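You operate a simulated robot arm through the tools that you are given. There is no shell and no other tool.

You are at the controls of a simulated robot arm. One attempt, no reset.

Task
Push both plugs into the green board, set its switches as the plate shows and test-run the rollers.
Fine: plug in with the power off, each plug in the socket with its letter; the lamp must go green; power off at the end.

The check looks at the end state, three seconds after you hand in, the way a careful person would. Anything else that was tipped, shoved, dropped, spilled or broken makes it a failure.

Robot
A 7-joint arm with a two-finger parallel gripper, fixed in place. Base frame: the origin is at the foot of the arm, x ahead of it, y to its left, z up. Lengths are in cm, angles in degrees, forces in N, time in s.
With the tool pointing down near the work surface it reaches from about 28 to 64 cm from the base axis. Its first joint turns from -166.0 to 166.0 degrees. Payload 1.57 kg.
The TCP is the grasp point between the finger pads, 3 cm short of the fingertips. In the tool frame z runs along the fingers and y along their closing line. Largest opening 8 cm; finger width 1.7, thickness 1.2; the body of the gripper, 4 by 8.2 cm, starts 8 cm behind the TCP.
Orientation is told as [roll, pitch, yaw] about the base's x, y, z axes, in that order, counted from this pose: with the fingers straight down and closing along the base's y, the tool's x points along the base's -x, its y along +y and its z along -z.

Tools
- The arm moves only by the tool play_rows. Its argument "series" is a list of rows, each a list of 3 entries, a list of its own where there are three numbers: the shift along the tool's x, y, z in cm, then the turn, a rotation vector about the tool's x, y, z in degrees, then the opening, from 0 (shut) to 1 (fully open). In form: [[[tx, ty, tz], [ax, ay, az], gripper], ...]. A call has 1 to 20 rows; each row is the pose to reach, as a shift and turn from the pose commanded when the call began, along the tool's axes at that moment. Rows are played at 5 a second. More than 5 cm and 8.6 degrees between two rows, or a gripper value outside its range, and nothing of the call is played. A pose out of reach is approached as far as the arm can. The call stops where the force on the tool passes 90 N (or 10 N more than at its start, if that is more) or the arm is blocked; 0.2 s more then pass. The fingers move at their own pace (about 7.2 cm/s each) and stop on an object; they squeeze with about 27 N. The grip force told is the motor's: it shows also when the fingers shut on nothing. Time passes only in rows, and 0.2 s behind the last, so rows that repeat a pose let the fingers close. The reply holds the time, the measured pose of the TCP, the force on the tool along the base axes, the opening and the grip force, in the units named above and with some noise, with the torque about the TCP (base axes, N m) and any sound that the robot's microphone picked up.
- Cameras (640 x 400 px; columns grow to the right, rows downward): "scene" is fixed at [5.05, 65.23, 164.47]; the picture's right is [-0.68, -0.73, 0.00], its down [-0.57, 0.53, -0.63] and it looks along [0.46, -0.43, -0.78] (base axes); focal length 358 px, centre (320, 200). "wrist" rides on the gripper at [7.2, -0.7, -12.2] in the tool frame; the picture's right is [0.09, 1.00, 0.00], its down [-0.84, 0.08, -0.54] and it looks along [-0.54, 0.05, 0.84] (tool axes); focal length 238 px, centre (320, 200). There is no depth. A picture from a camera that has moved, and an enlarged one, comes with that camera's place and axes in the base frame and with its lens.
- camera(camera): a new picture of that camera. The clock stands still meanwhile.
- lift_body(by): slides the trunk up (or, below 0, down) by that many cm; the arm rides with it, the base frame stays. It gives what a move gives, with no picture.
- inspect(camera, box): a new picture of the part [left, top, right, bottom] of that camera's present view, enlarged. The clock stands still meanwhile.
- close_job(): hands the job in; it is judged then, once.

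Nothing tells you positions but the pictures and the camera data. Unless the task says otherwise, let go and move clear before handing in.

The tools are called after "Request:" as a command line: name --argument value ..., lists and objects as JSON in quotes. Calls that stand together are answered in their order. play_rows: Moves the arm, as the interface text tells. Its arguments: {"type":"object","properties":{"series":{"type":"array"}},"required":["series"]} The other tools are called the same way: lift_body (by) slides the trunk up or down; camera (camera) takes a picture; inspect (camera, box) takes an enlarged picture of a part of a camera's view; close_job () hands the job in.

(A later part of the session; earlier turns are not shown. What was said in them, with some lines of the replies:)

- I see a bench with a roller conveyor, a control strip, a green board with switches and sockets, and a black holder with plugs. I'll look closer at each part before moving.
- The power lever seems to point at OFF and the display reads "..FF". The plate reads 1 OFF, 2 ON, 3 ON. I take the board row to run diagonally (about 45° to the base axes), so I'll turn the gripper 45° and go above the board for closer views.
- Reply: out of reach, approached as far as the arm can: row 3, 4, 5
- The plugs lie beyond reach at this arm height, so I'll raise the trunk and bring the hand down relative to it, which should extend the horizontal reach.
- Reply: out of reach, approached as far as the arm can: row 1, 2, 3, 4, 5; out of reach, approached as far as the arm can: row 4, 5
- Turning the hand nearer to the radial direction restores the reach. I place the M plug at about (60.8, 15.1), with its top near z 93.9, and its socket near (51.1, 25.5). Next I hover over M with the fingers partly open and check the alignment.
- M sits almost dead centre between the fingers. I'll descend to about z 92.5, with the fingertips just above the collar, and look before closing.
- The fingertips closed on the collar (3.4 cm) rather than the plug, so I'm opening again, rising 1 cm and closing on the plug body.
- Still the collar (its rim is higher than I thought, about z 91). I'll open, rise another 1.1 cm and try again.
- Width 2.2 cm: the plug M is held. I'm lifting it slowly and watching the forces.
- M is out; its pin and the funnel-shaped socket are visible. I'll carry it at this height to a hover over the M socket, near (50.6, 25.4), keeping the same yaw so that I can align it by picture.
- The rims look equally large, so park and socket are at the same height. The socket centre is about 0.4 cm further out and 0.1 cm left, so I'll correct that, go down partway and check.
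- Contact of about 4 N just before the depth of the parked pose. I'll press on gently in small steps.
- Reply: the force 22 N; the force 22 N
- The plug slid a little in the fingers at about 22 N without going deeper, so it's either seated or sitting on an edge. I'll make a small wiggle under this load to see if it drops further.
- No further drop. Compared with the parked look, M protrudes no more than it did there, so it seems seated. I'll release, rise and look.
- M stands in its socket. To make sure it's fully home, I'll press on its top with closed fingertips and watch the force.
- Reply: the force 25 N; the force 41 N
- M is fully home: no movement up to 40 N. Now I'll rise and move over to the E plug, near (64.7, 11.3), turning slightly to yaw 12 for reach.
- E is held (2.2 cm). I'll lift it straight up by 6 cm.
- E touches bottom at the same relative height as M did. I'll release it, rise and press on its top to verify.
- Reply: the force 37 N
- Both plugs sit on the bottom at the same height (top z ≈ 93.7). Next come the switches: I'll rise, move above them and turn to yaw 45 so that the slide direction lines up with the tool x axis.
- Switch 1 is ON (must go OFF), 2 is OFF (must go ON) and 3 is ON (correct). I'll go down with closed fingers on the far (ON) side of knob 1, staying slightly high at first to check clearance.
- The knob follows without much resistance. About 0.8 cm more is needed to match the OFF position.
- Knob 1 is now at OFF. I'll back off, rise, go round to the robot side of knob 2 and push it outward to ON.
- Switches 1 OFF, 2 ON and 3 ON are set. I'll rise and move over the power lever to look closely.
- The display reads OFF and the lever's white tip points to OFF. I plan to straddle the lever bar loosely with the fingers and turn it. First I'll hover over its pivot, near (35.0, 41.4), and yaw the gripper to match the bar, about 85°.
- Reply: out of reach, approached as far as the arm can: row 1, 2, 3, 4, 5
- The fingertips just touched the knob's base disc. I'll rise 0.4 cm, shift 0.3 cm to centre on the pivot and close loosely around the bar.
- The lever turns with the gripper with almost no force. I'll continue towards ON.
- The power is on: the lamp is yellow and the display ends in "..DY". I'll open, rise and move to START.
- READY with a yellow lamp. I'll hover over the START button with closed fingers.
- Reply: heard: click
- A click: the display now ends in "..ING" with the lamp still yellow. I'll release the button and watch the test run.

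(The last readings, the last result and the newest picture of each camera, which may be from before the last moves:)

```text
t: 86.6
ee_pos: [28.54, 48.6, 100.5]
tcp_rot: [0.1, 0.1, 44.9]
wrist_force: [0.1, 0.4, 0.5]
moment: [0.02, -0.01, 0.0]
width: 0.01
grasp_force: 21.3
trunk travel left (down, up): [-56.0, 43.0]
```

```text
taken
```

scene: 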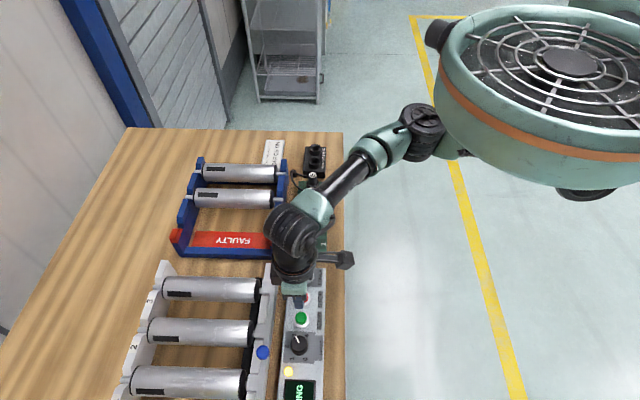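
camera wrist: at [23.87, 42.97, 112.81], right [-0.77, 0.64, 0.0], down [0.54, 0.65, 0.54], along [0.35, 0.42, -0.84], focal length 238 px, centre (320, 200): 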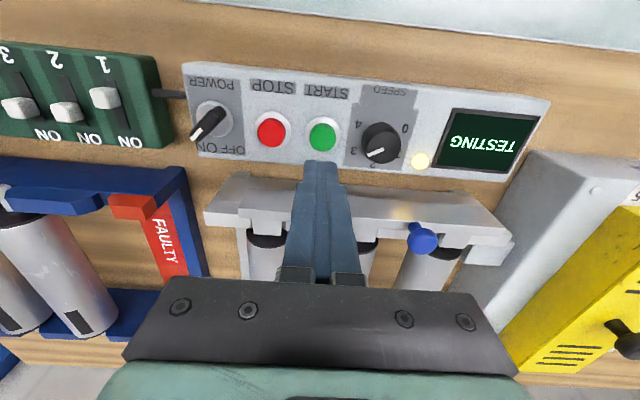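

Request:
play_rows --series '[[[0, 0, 0], [0, 0, 0], 0], [[0, 0, 0], [0, 0, 0], 0], [[0, 0, 0], [0, 0, 0], 0], [[0, 0, 0], [0, 0, 0], 0], [[0, 0, 0], [0, 0, 0], 0], [[0, 0, 0], [0, 0, 0], 0], [[0, 0, 0], [0, 0, 0], 0], [[0, 0, 0], [0, 0, 0], 0], [[0, 0, 0], [0, 0, 0], 0], [[0, 0, 0], [0, 0, 0], 0]]'

Request:
camera --camera "wrist"

Request:
inspect --camera "scene" --box '[100, 250, 350, 400]'

```text
t: 88.8
ee_pos: [28.43, 48.59, 100.59]
tcp_rot: [0.0, 0.0, 45.0]
wrist_force: [0.0, 0.0, 0.4]
moment: [-0.03, -0.01, 0.0]
width: 0.0
grasp_force: 21.0
trunk travel left (down, up): [-56.0, 43.0]
```

```text
taken
camera wrist: at [23.85, 42.97, 112.8], right [-0.77, 0.64, 0.0], down [0.54, 0.65, 0.54], along [0.35, 0.42, -0.84], focal length 238 px, centre (320, 200)
```

wrist: 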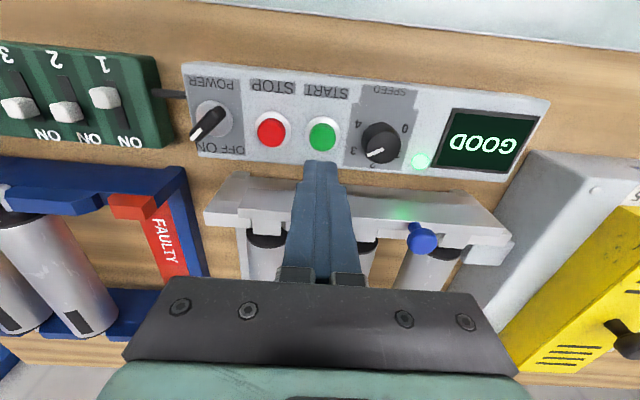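

```text
2.56 times, centred on (225, 325) of scene
camera zoom: at [5.05, 65.23, 164.47], right [-0.68, -0.73, 0.0], down [-0.57, 0.53, -0.63], along [0.46, -0.43, -0.78], focal length 918 px, centre (563, -120)
```

zoom: 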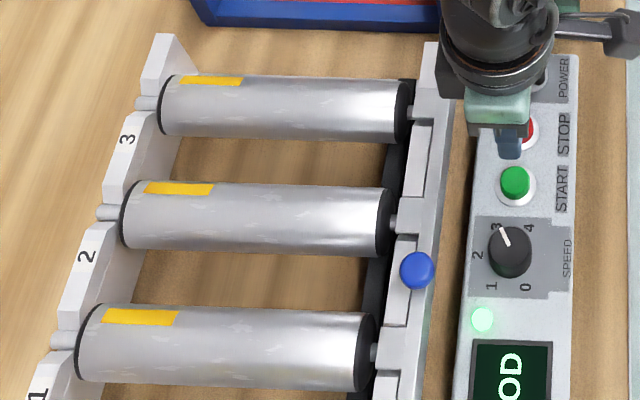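

Request:
play_rows --series '[[[0, 0, 0], [0, 0, 0], 0], [[0, 0, 0], [0, 0, 0], 0]]'

Request:
inspect --camera "scene" --box '[100, 250, 350, 400]'

```text
t: 89.4
ee_pos: [28.47, 48.7, 100.6]
tcp_rot: [-0.1, -0.1, 45.0]
wrist_force: [-0.1, -0.7, 0.4]
moment: [0.02, -0.02, -0.03]
width: 0.0
grasp_force: 21.2
trunk travel left (down, up): [-56.0, 43.0]
```

```text
2.56 times, centred on (225, 325) of scene
camera zoom: at [5.05, 65.23, 164.47], right [-0.68, -0.73, 0.0], down [-0.57, 0.53, -0.63], along [0.46, -0.43, -0.78], focal length 918 px, centre (563, -120)
```

zoom: 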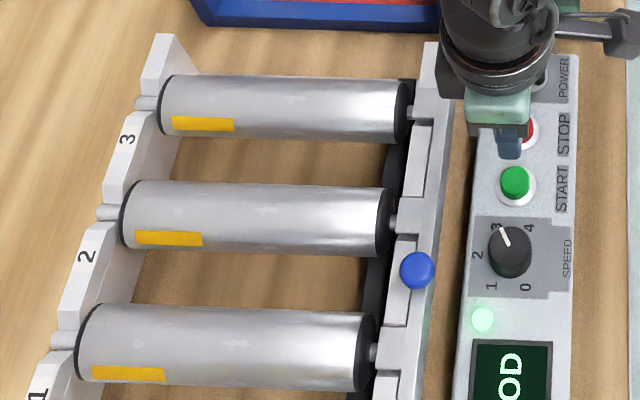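

GOOD on the display, the lamp is green and all three rollers are turning. Now I'll return to the lever (tip at ON, about azimuth 1°) to switch the power off.

Request:
play_rows --series '[[[0.1, -1.6, 0], [0, 0, 7], 0], [[0.25, -3.2, 0], [0, 0, 14], 0.1], [[0.4, -4.9, 0], [0, 0, 21], 0.2], [[0.5, -6.5, 0], [0, 0, 28], 0.35], [[0.65, -8.2, 0], [0, 0, 35], 0.35], [[0.757, -9.81, 0], [0, 0, 42], 0.35], [[0.757, -9.81, 0], [0, 0, 42], 0.35]]'

Request:
inspect --camera "wrist" --box '[240, 80, 400, 200]'

```text
t: 91.0
ee_pos: [34.57, 41.06, 100.5]
tcp_rot: [-0.1, 0.0, 2.9]
wrist_force: [0.4, -0.6, 0.5]
moment: [0.02, 0.0, 0.02]
width: 2.8
grasp_force: 0.1
trunk travel left (down, up): [-56.0, 43.0]
```

```text
3.33 times, centred on (320, 140) of wrist
camera zoom: at [27.56, 39.95, 112.8], right [-0.14, 0.99, 0.0], down [0.83, 0.12, 0.54], along [0.54, 0.08, -0.84], focal length 794 px, centre (320, 400)
```

zoom: 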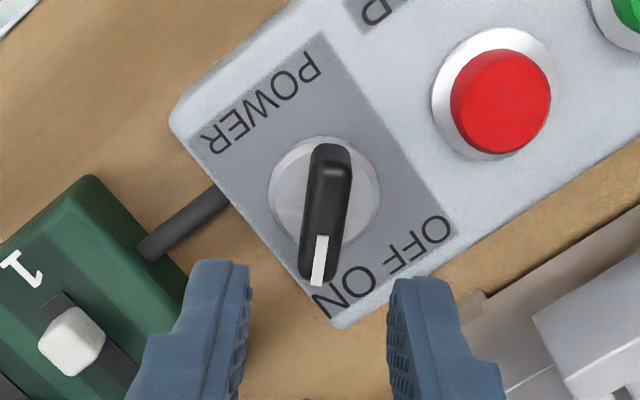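

Request:
play_rows --series '[[[-0.2, 0.13, 0], [0, 0, 0], 0.35], [[-0.2, 0.13, 2.5], [0, 0, 0], 0.35], [[-0.2, 0.13, 5], [0, 0, 0], 0.35], [[-0.2, 0.13, 6.55], [0, 0, 0], 0.35], [[-0.2, 0.13, 6.55], [0, 0, 0], 0.35]]'

Request:
inspect --camera "wrist" --box '[240, 100, 400, 220]'

```text
t: 92.2
ee_pos: [34.89, 41.23, 94.07]
tcp_rot: [-0.1, 0.0, 3.0]
wrist_force: [-1.0, -0.8, 0.1]
moment: [0.0, -0.04, -0.05]
width: 2.78
grasp_force: 0.1
trunk travel left (down, up): [-56.0, 43.0]
```

```text
3.33 times, centred on (320, 160) of wrist
camera zoom: at [27.7, 40.13, 106.32], right [-0.14, 0.99, 0.0], down [0.83, 0.12, 0.54], along [0.54, 0.08, -0.84], focal length 794 px, centre (320, 333)
```

zoom: 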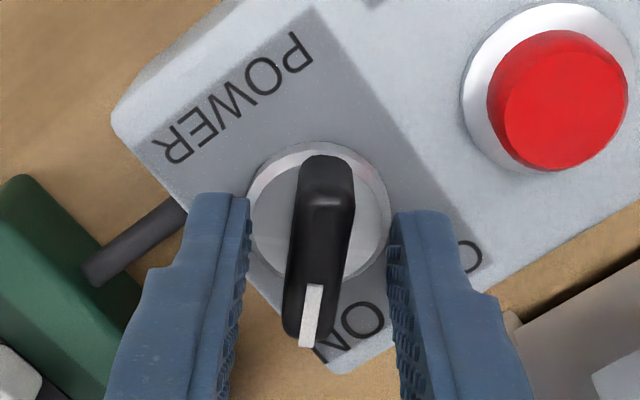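

Request:
play_rows --series '[[[0, 0, 0.1], [0, 0, 0], 0.25], [[0, 0, 0.1], [0, 0, 0], 0.16], [[0, 0, 0.1], [0, 0, 0], 0.16], [[0, 0, 0.1], [0, 0, -8], 0.16], [[0, 0, 0.1], [0, 0, -16], 0.16], [[0, 0, 0.1], [0, 0, -24], 0.16], [[0, 0, 0.1], [0, 0, -32], 0.16], [[0, 0, 0.1], [0, 0, -40], 0.16], [[0, 0, 0.1], [0, 0, -40], 0.16]]'

Request:
inspect --camera "wrist" --box '[240, 100, 400, 220]'

```text
t: 94.2
ee_pos: [34.79, 41.49, 94.05]
tcp_rot: [0.0, 0.0, 43.0]
wrist_force: [2.0, -1.0, 0.4]
moment: [-0.02, -0.02, -0.02]
width: 1.45
grasp_force: 1.2
trunk travel left (down, up): [-56.0, 43.0]
```

```text
3.33 times, centred on (320, 160) of wrist
camera zoom: at [30.04, 35.89, 106.2], right [-0.75, 0.66, 0.0], down [0.56, 0.63, 0.54], along [0.36, 0.41, -0.84], focal length 794 px, centre (320, 333)
```

zoom: 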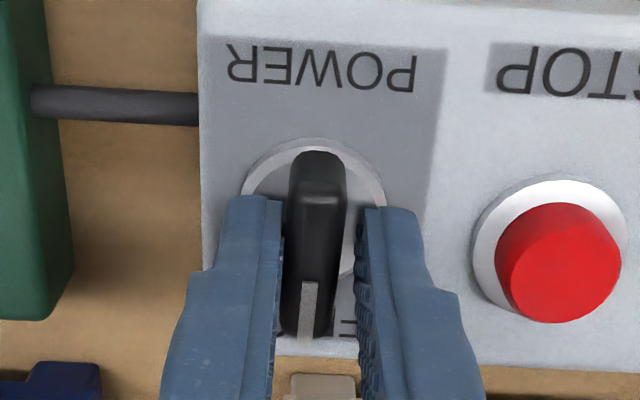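

Request:
play_rows --series '[[[0, -0.08, 0], [0, 0, -8], 0.16], [[0, -0.08, 0], [0, 0, -16], 0.16], [[0, -0.08, 0], [0, 0, -24], 0.16], [[0, -0.08, 0], [0, 0, -32], 0.16], [[0, -0.08, 0], [0, 0, -39], 0.16], [[0, -0.08, 0], [0, 0, -39], 0.16]]'

Request:
inspect --camera "wrist" --box '[240, 100, 400, 220]'

Request:
inspect --camera "scene" --box '[240, 250, 350, 400]'

```text
t: 95.6
ee_pos: [34.8, 41.32, 93.96]
tcp_rot: [0.0, 0.0, 82.2]
wrist_force: [0.0, 0.1, 1.7]
moment: [0.03, 0.04, 0.03]
width: 1.33
grasp_force: 0.7
trunk travel left (down, up): [-56.0, 43.0]
```

```text
3.33 times, centred on (320, 160) of wrist
camera zoom: at [34.58, 34.03, 106.21], right [-1.0, 0.04, 0.0], down [0.04, 0.84, 0.54], along [0.02, 0.54, -0.84], focal length 794 px, centre (320, 333)
```

zoom: 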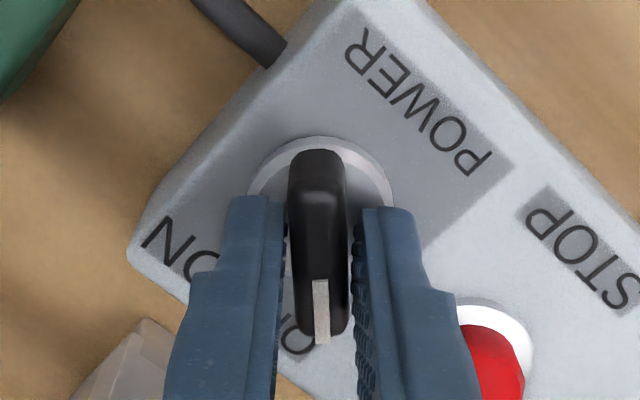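

```text
2.67 times, centred on (295, 325) of scene
camera zoom: at [5.05, 65.23, 164.47], right [-0.68, -0.73, 0.0], down [-0.57, 0.53, -0.63], along [0.46, -0.43, -0.78], focal length 956 px, centre (387, -133)
```

zoom: 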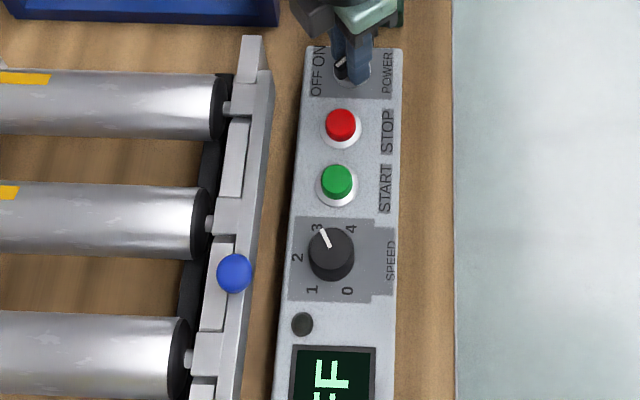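

The display is back to OFF and the lamp is dark. I'll open, rise and move clear, then check everything.

Request:
play_rows --series '[[[0, 0, 0], [0, 0, 0], 0.28], [[0, 0, 0], [0, 0, 0], 0.35], [[0, 0, -2], [0, 0, 0], 0.35], [[0, 0, -5.5], [0, 0, 0], 0.35], [[0, 0, -9.5], [0, 0, 0], 0.35], [[2, 0, -11], [0, 0, 8], 0.35], [[4, 0, -11], [0, 0, 16], 0.35], [[6, 0, -11], [0, 0, 24], 0.35], [[8, 0, -11], [0, 0, 32], 0.35], [[10, 0, -11], [0, 0, 38], 0.35], [[10, 0, -11], [0, 0, 38], 0.35]]'

Request:
camera --camera "scene"

Request:
camera --camera "wrist"

Request:
inspect --camera "scene" --box '[260, 135, 350, 265]'

Request:
inspect --camera "scene" --box '[240, 255, 360, 400]'

```text
t: 98.0
ee_pos: [33.34, 31.33, 105.03]
tcp_rot: [0.0, 0.0, 43.9]
wrist_force: [-0.2, -0.1, 0.0]
moment: [0.02, 0.03, -0.01]
width: 2.79
grasp_force: 0.1
trunk travel left (down, up): [-56.0, 43.0]
```

```text
taken
```

scene: 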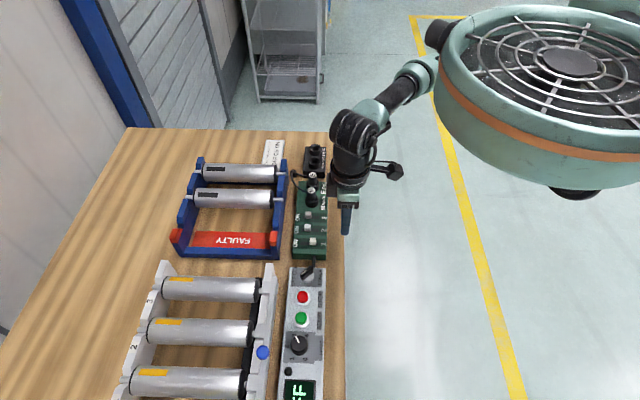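

```text
taken
camera wrist: at [28.75, 25.8, 117.29], right [-0.76, 0.65, 0.0], down [0.55, 0.64, 0.54], along [0.35, 0.41, -0.84], focal length 238 px, centre (320, 200)
```

wrist: 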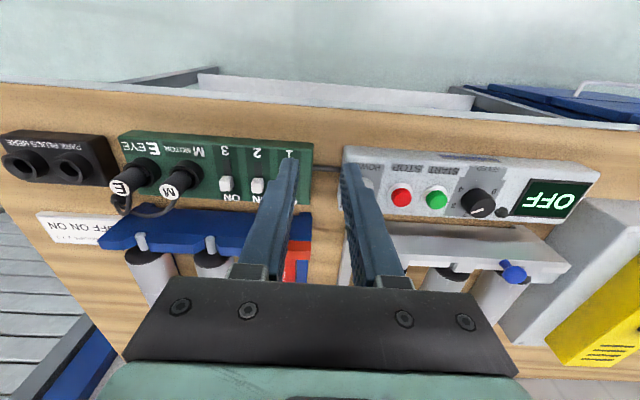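

```text
3.08 times, centred on (305, 200) of scene
camera zoom: at [5.05, 65.23, 164.47], right [-0.68, -0.73, 0.0], down [-0.57, 0.53, -0.63], along [0.46, -0.43, -0.78], focal length 1103 px, centre (366, 200)
```

zoom: 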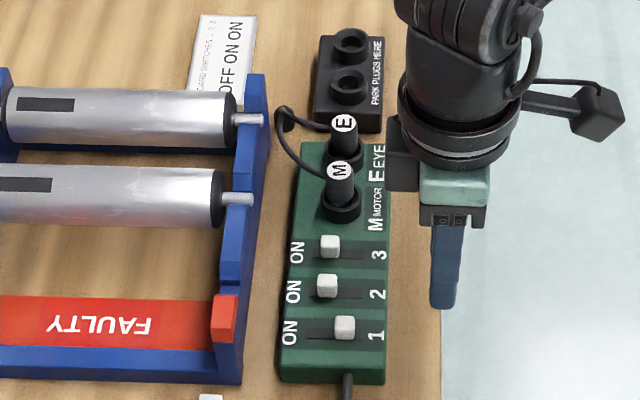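

```text
2.76 times, centred on (300, 328) of scene
camera zoom: at [5.05, 65.23, 164.47], right [-0.68, -0.73, 0.0], down [-0.57, 0.53, -0.63], along [0.46, -0.43, -0.78], focal length 989 px, centre (375, -152)
```

zoom: 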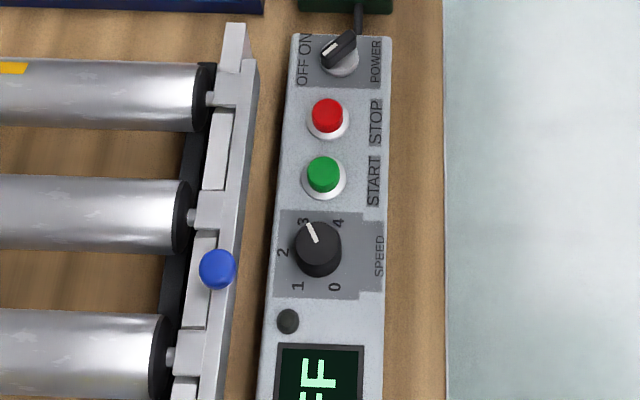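

Everything checks out: E and M are in their own sockets, the switches are 1 OFF, 2 ON and 3 ON, and the test ended GOOD with a green lamp. The power is off again, the rollers have stopped and the arm is clear, so I'm handing in.

Request:
close_job

```text
The job is handed in.
```

I plugged both plugs into the green board, set its switches, ran the roller test and handed the job in. I haven't seen the check's result.

- **Plugs:** E and M are in the sockets with their letters, put in with the power off. I pressed each one from above with about 40 N, and neither went in any further.
- **Switches:** they match the plate: 1 OFF, 2 ON, 3 ON.
- **Test run:** I turned the power on and pressed START. The display went from READY to TESTING to GOOD, the lamp turned green and all three rollers turned.
- **End state:** I switched the power off at the lever without pressing STOP first. The display reads OFF, the lamp is dark and the arm is clear of the bench. In the last pictures nothing else looks moved.

While picking up plug M, the gripper closed twice on the rim of its park holder before it caught the plug. I saw no shift or damage there afterwards.
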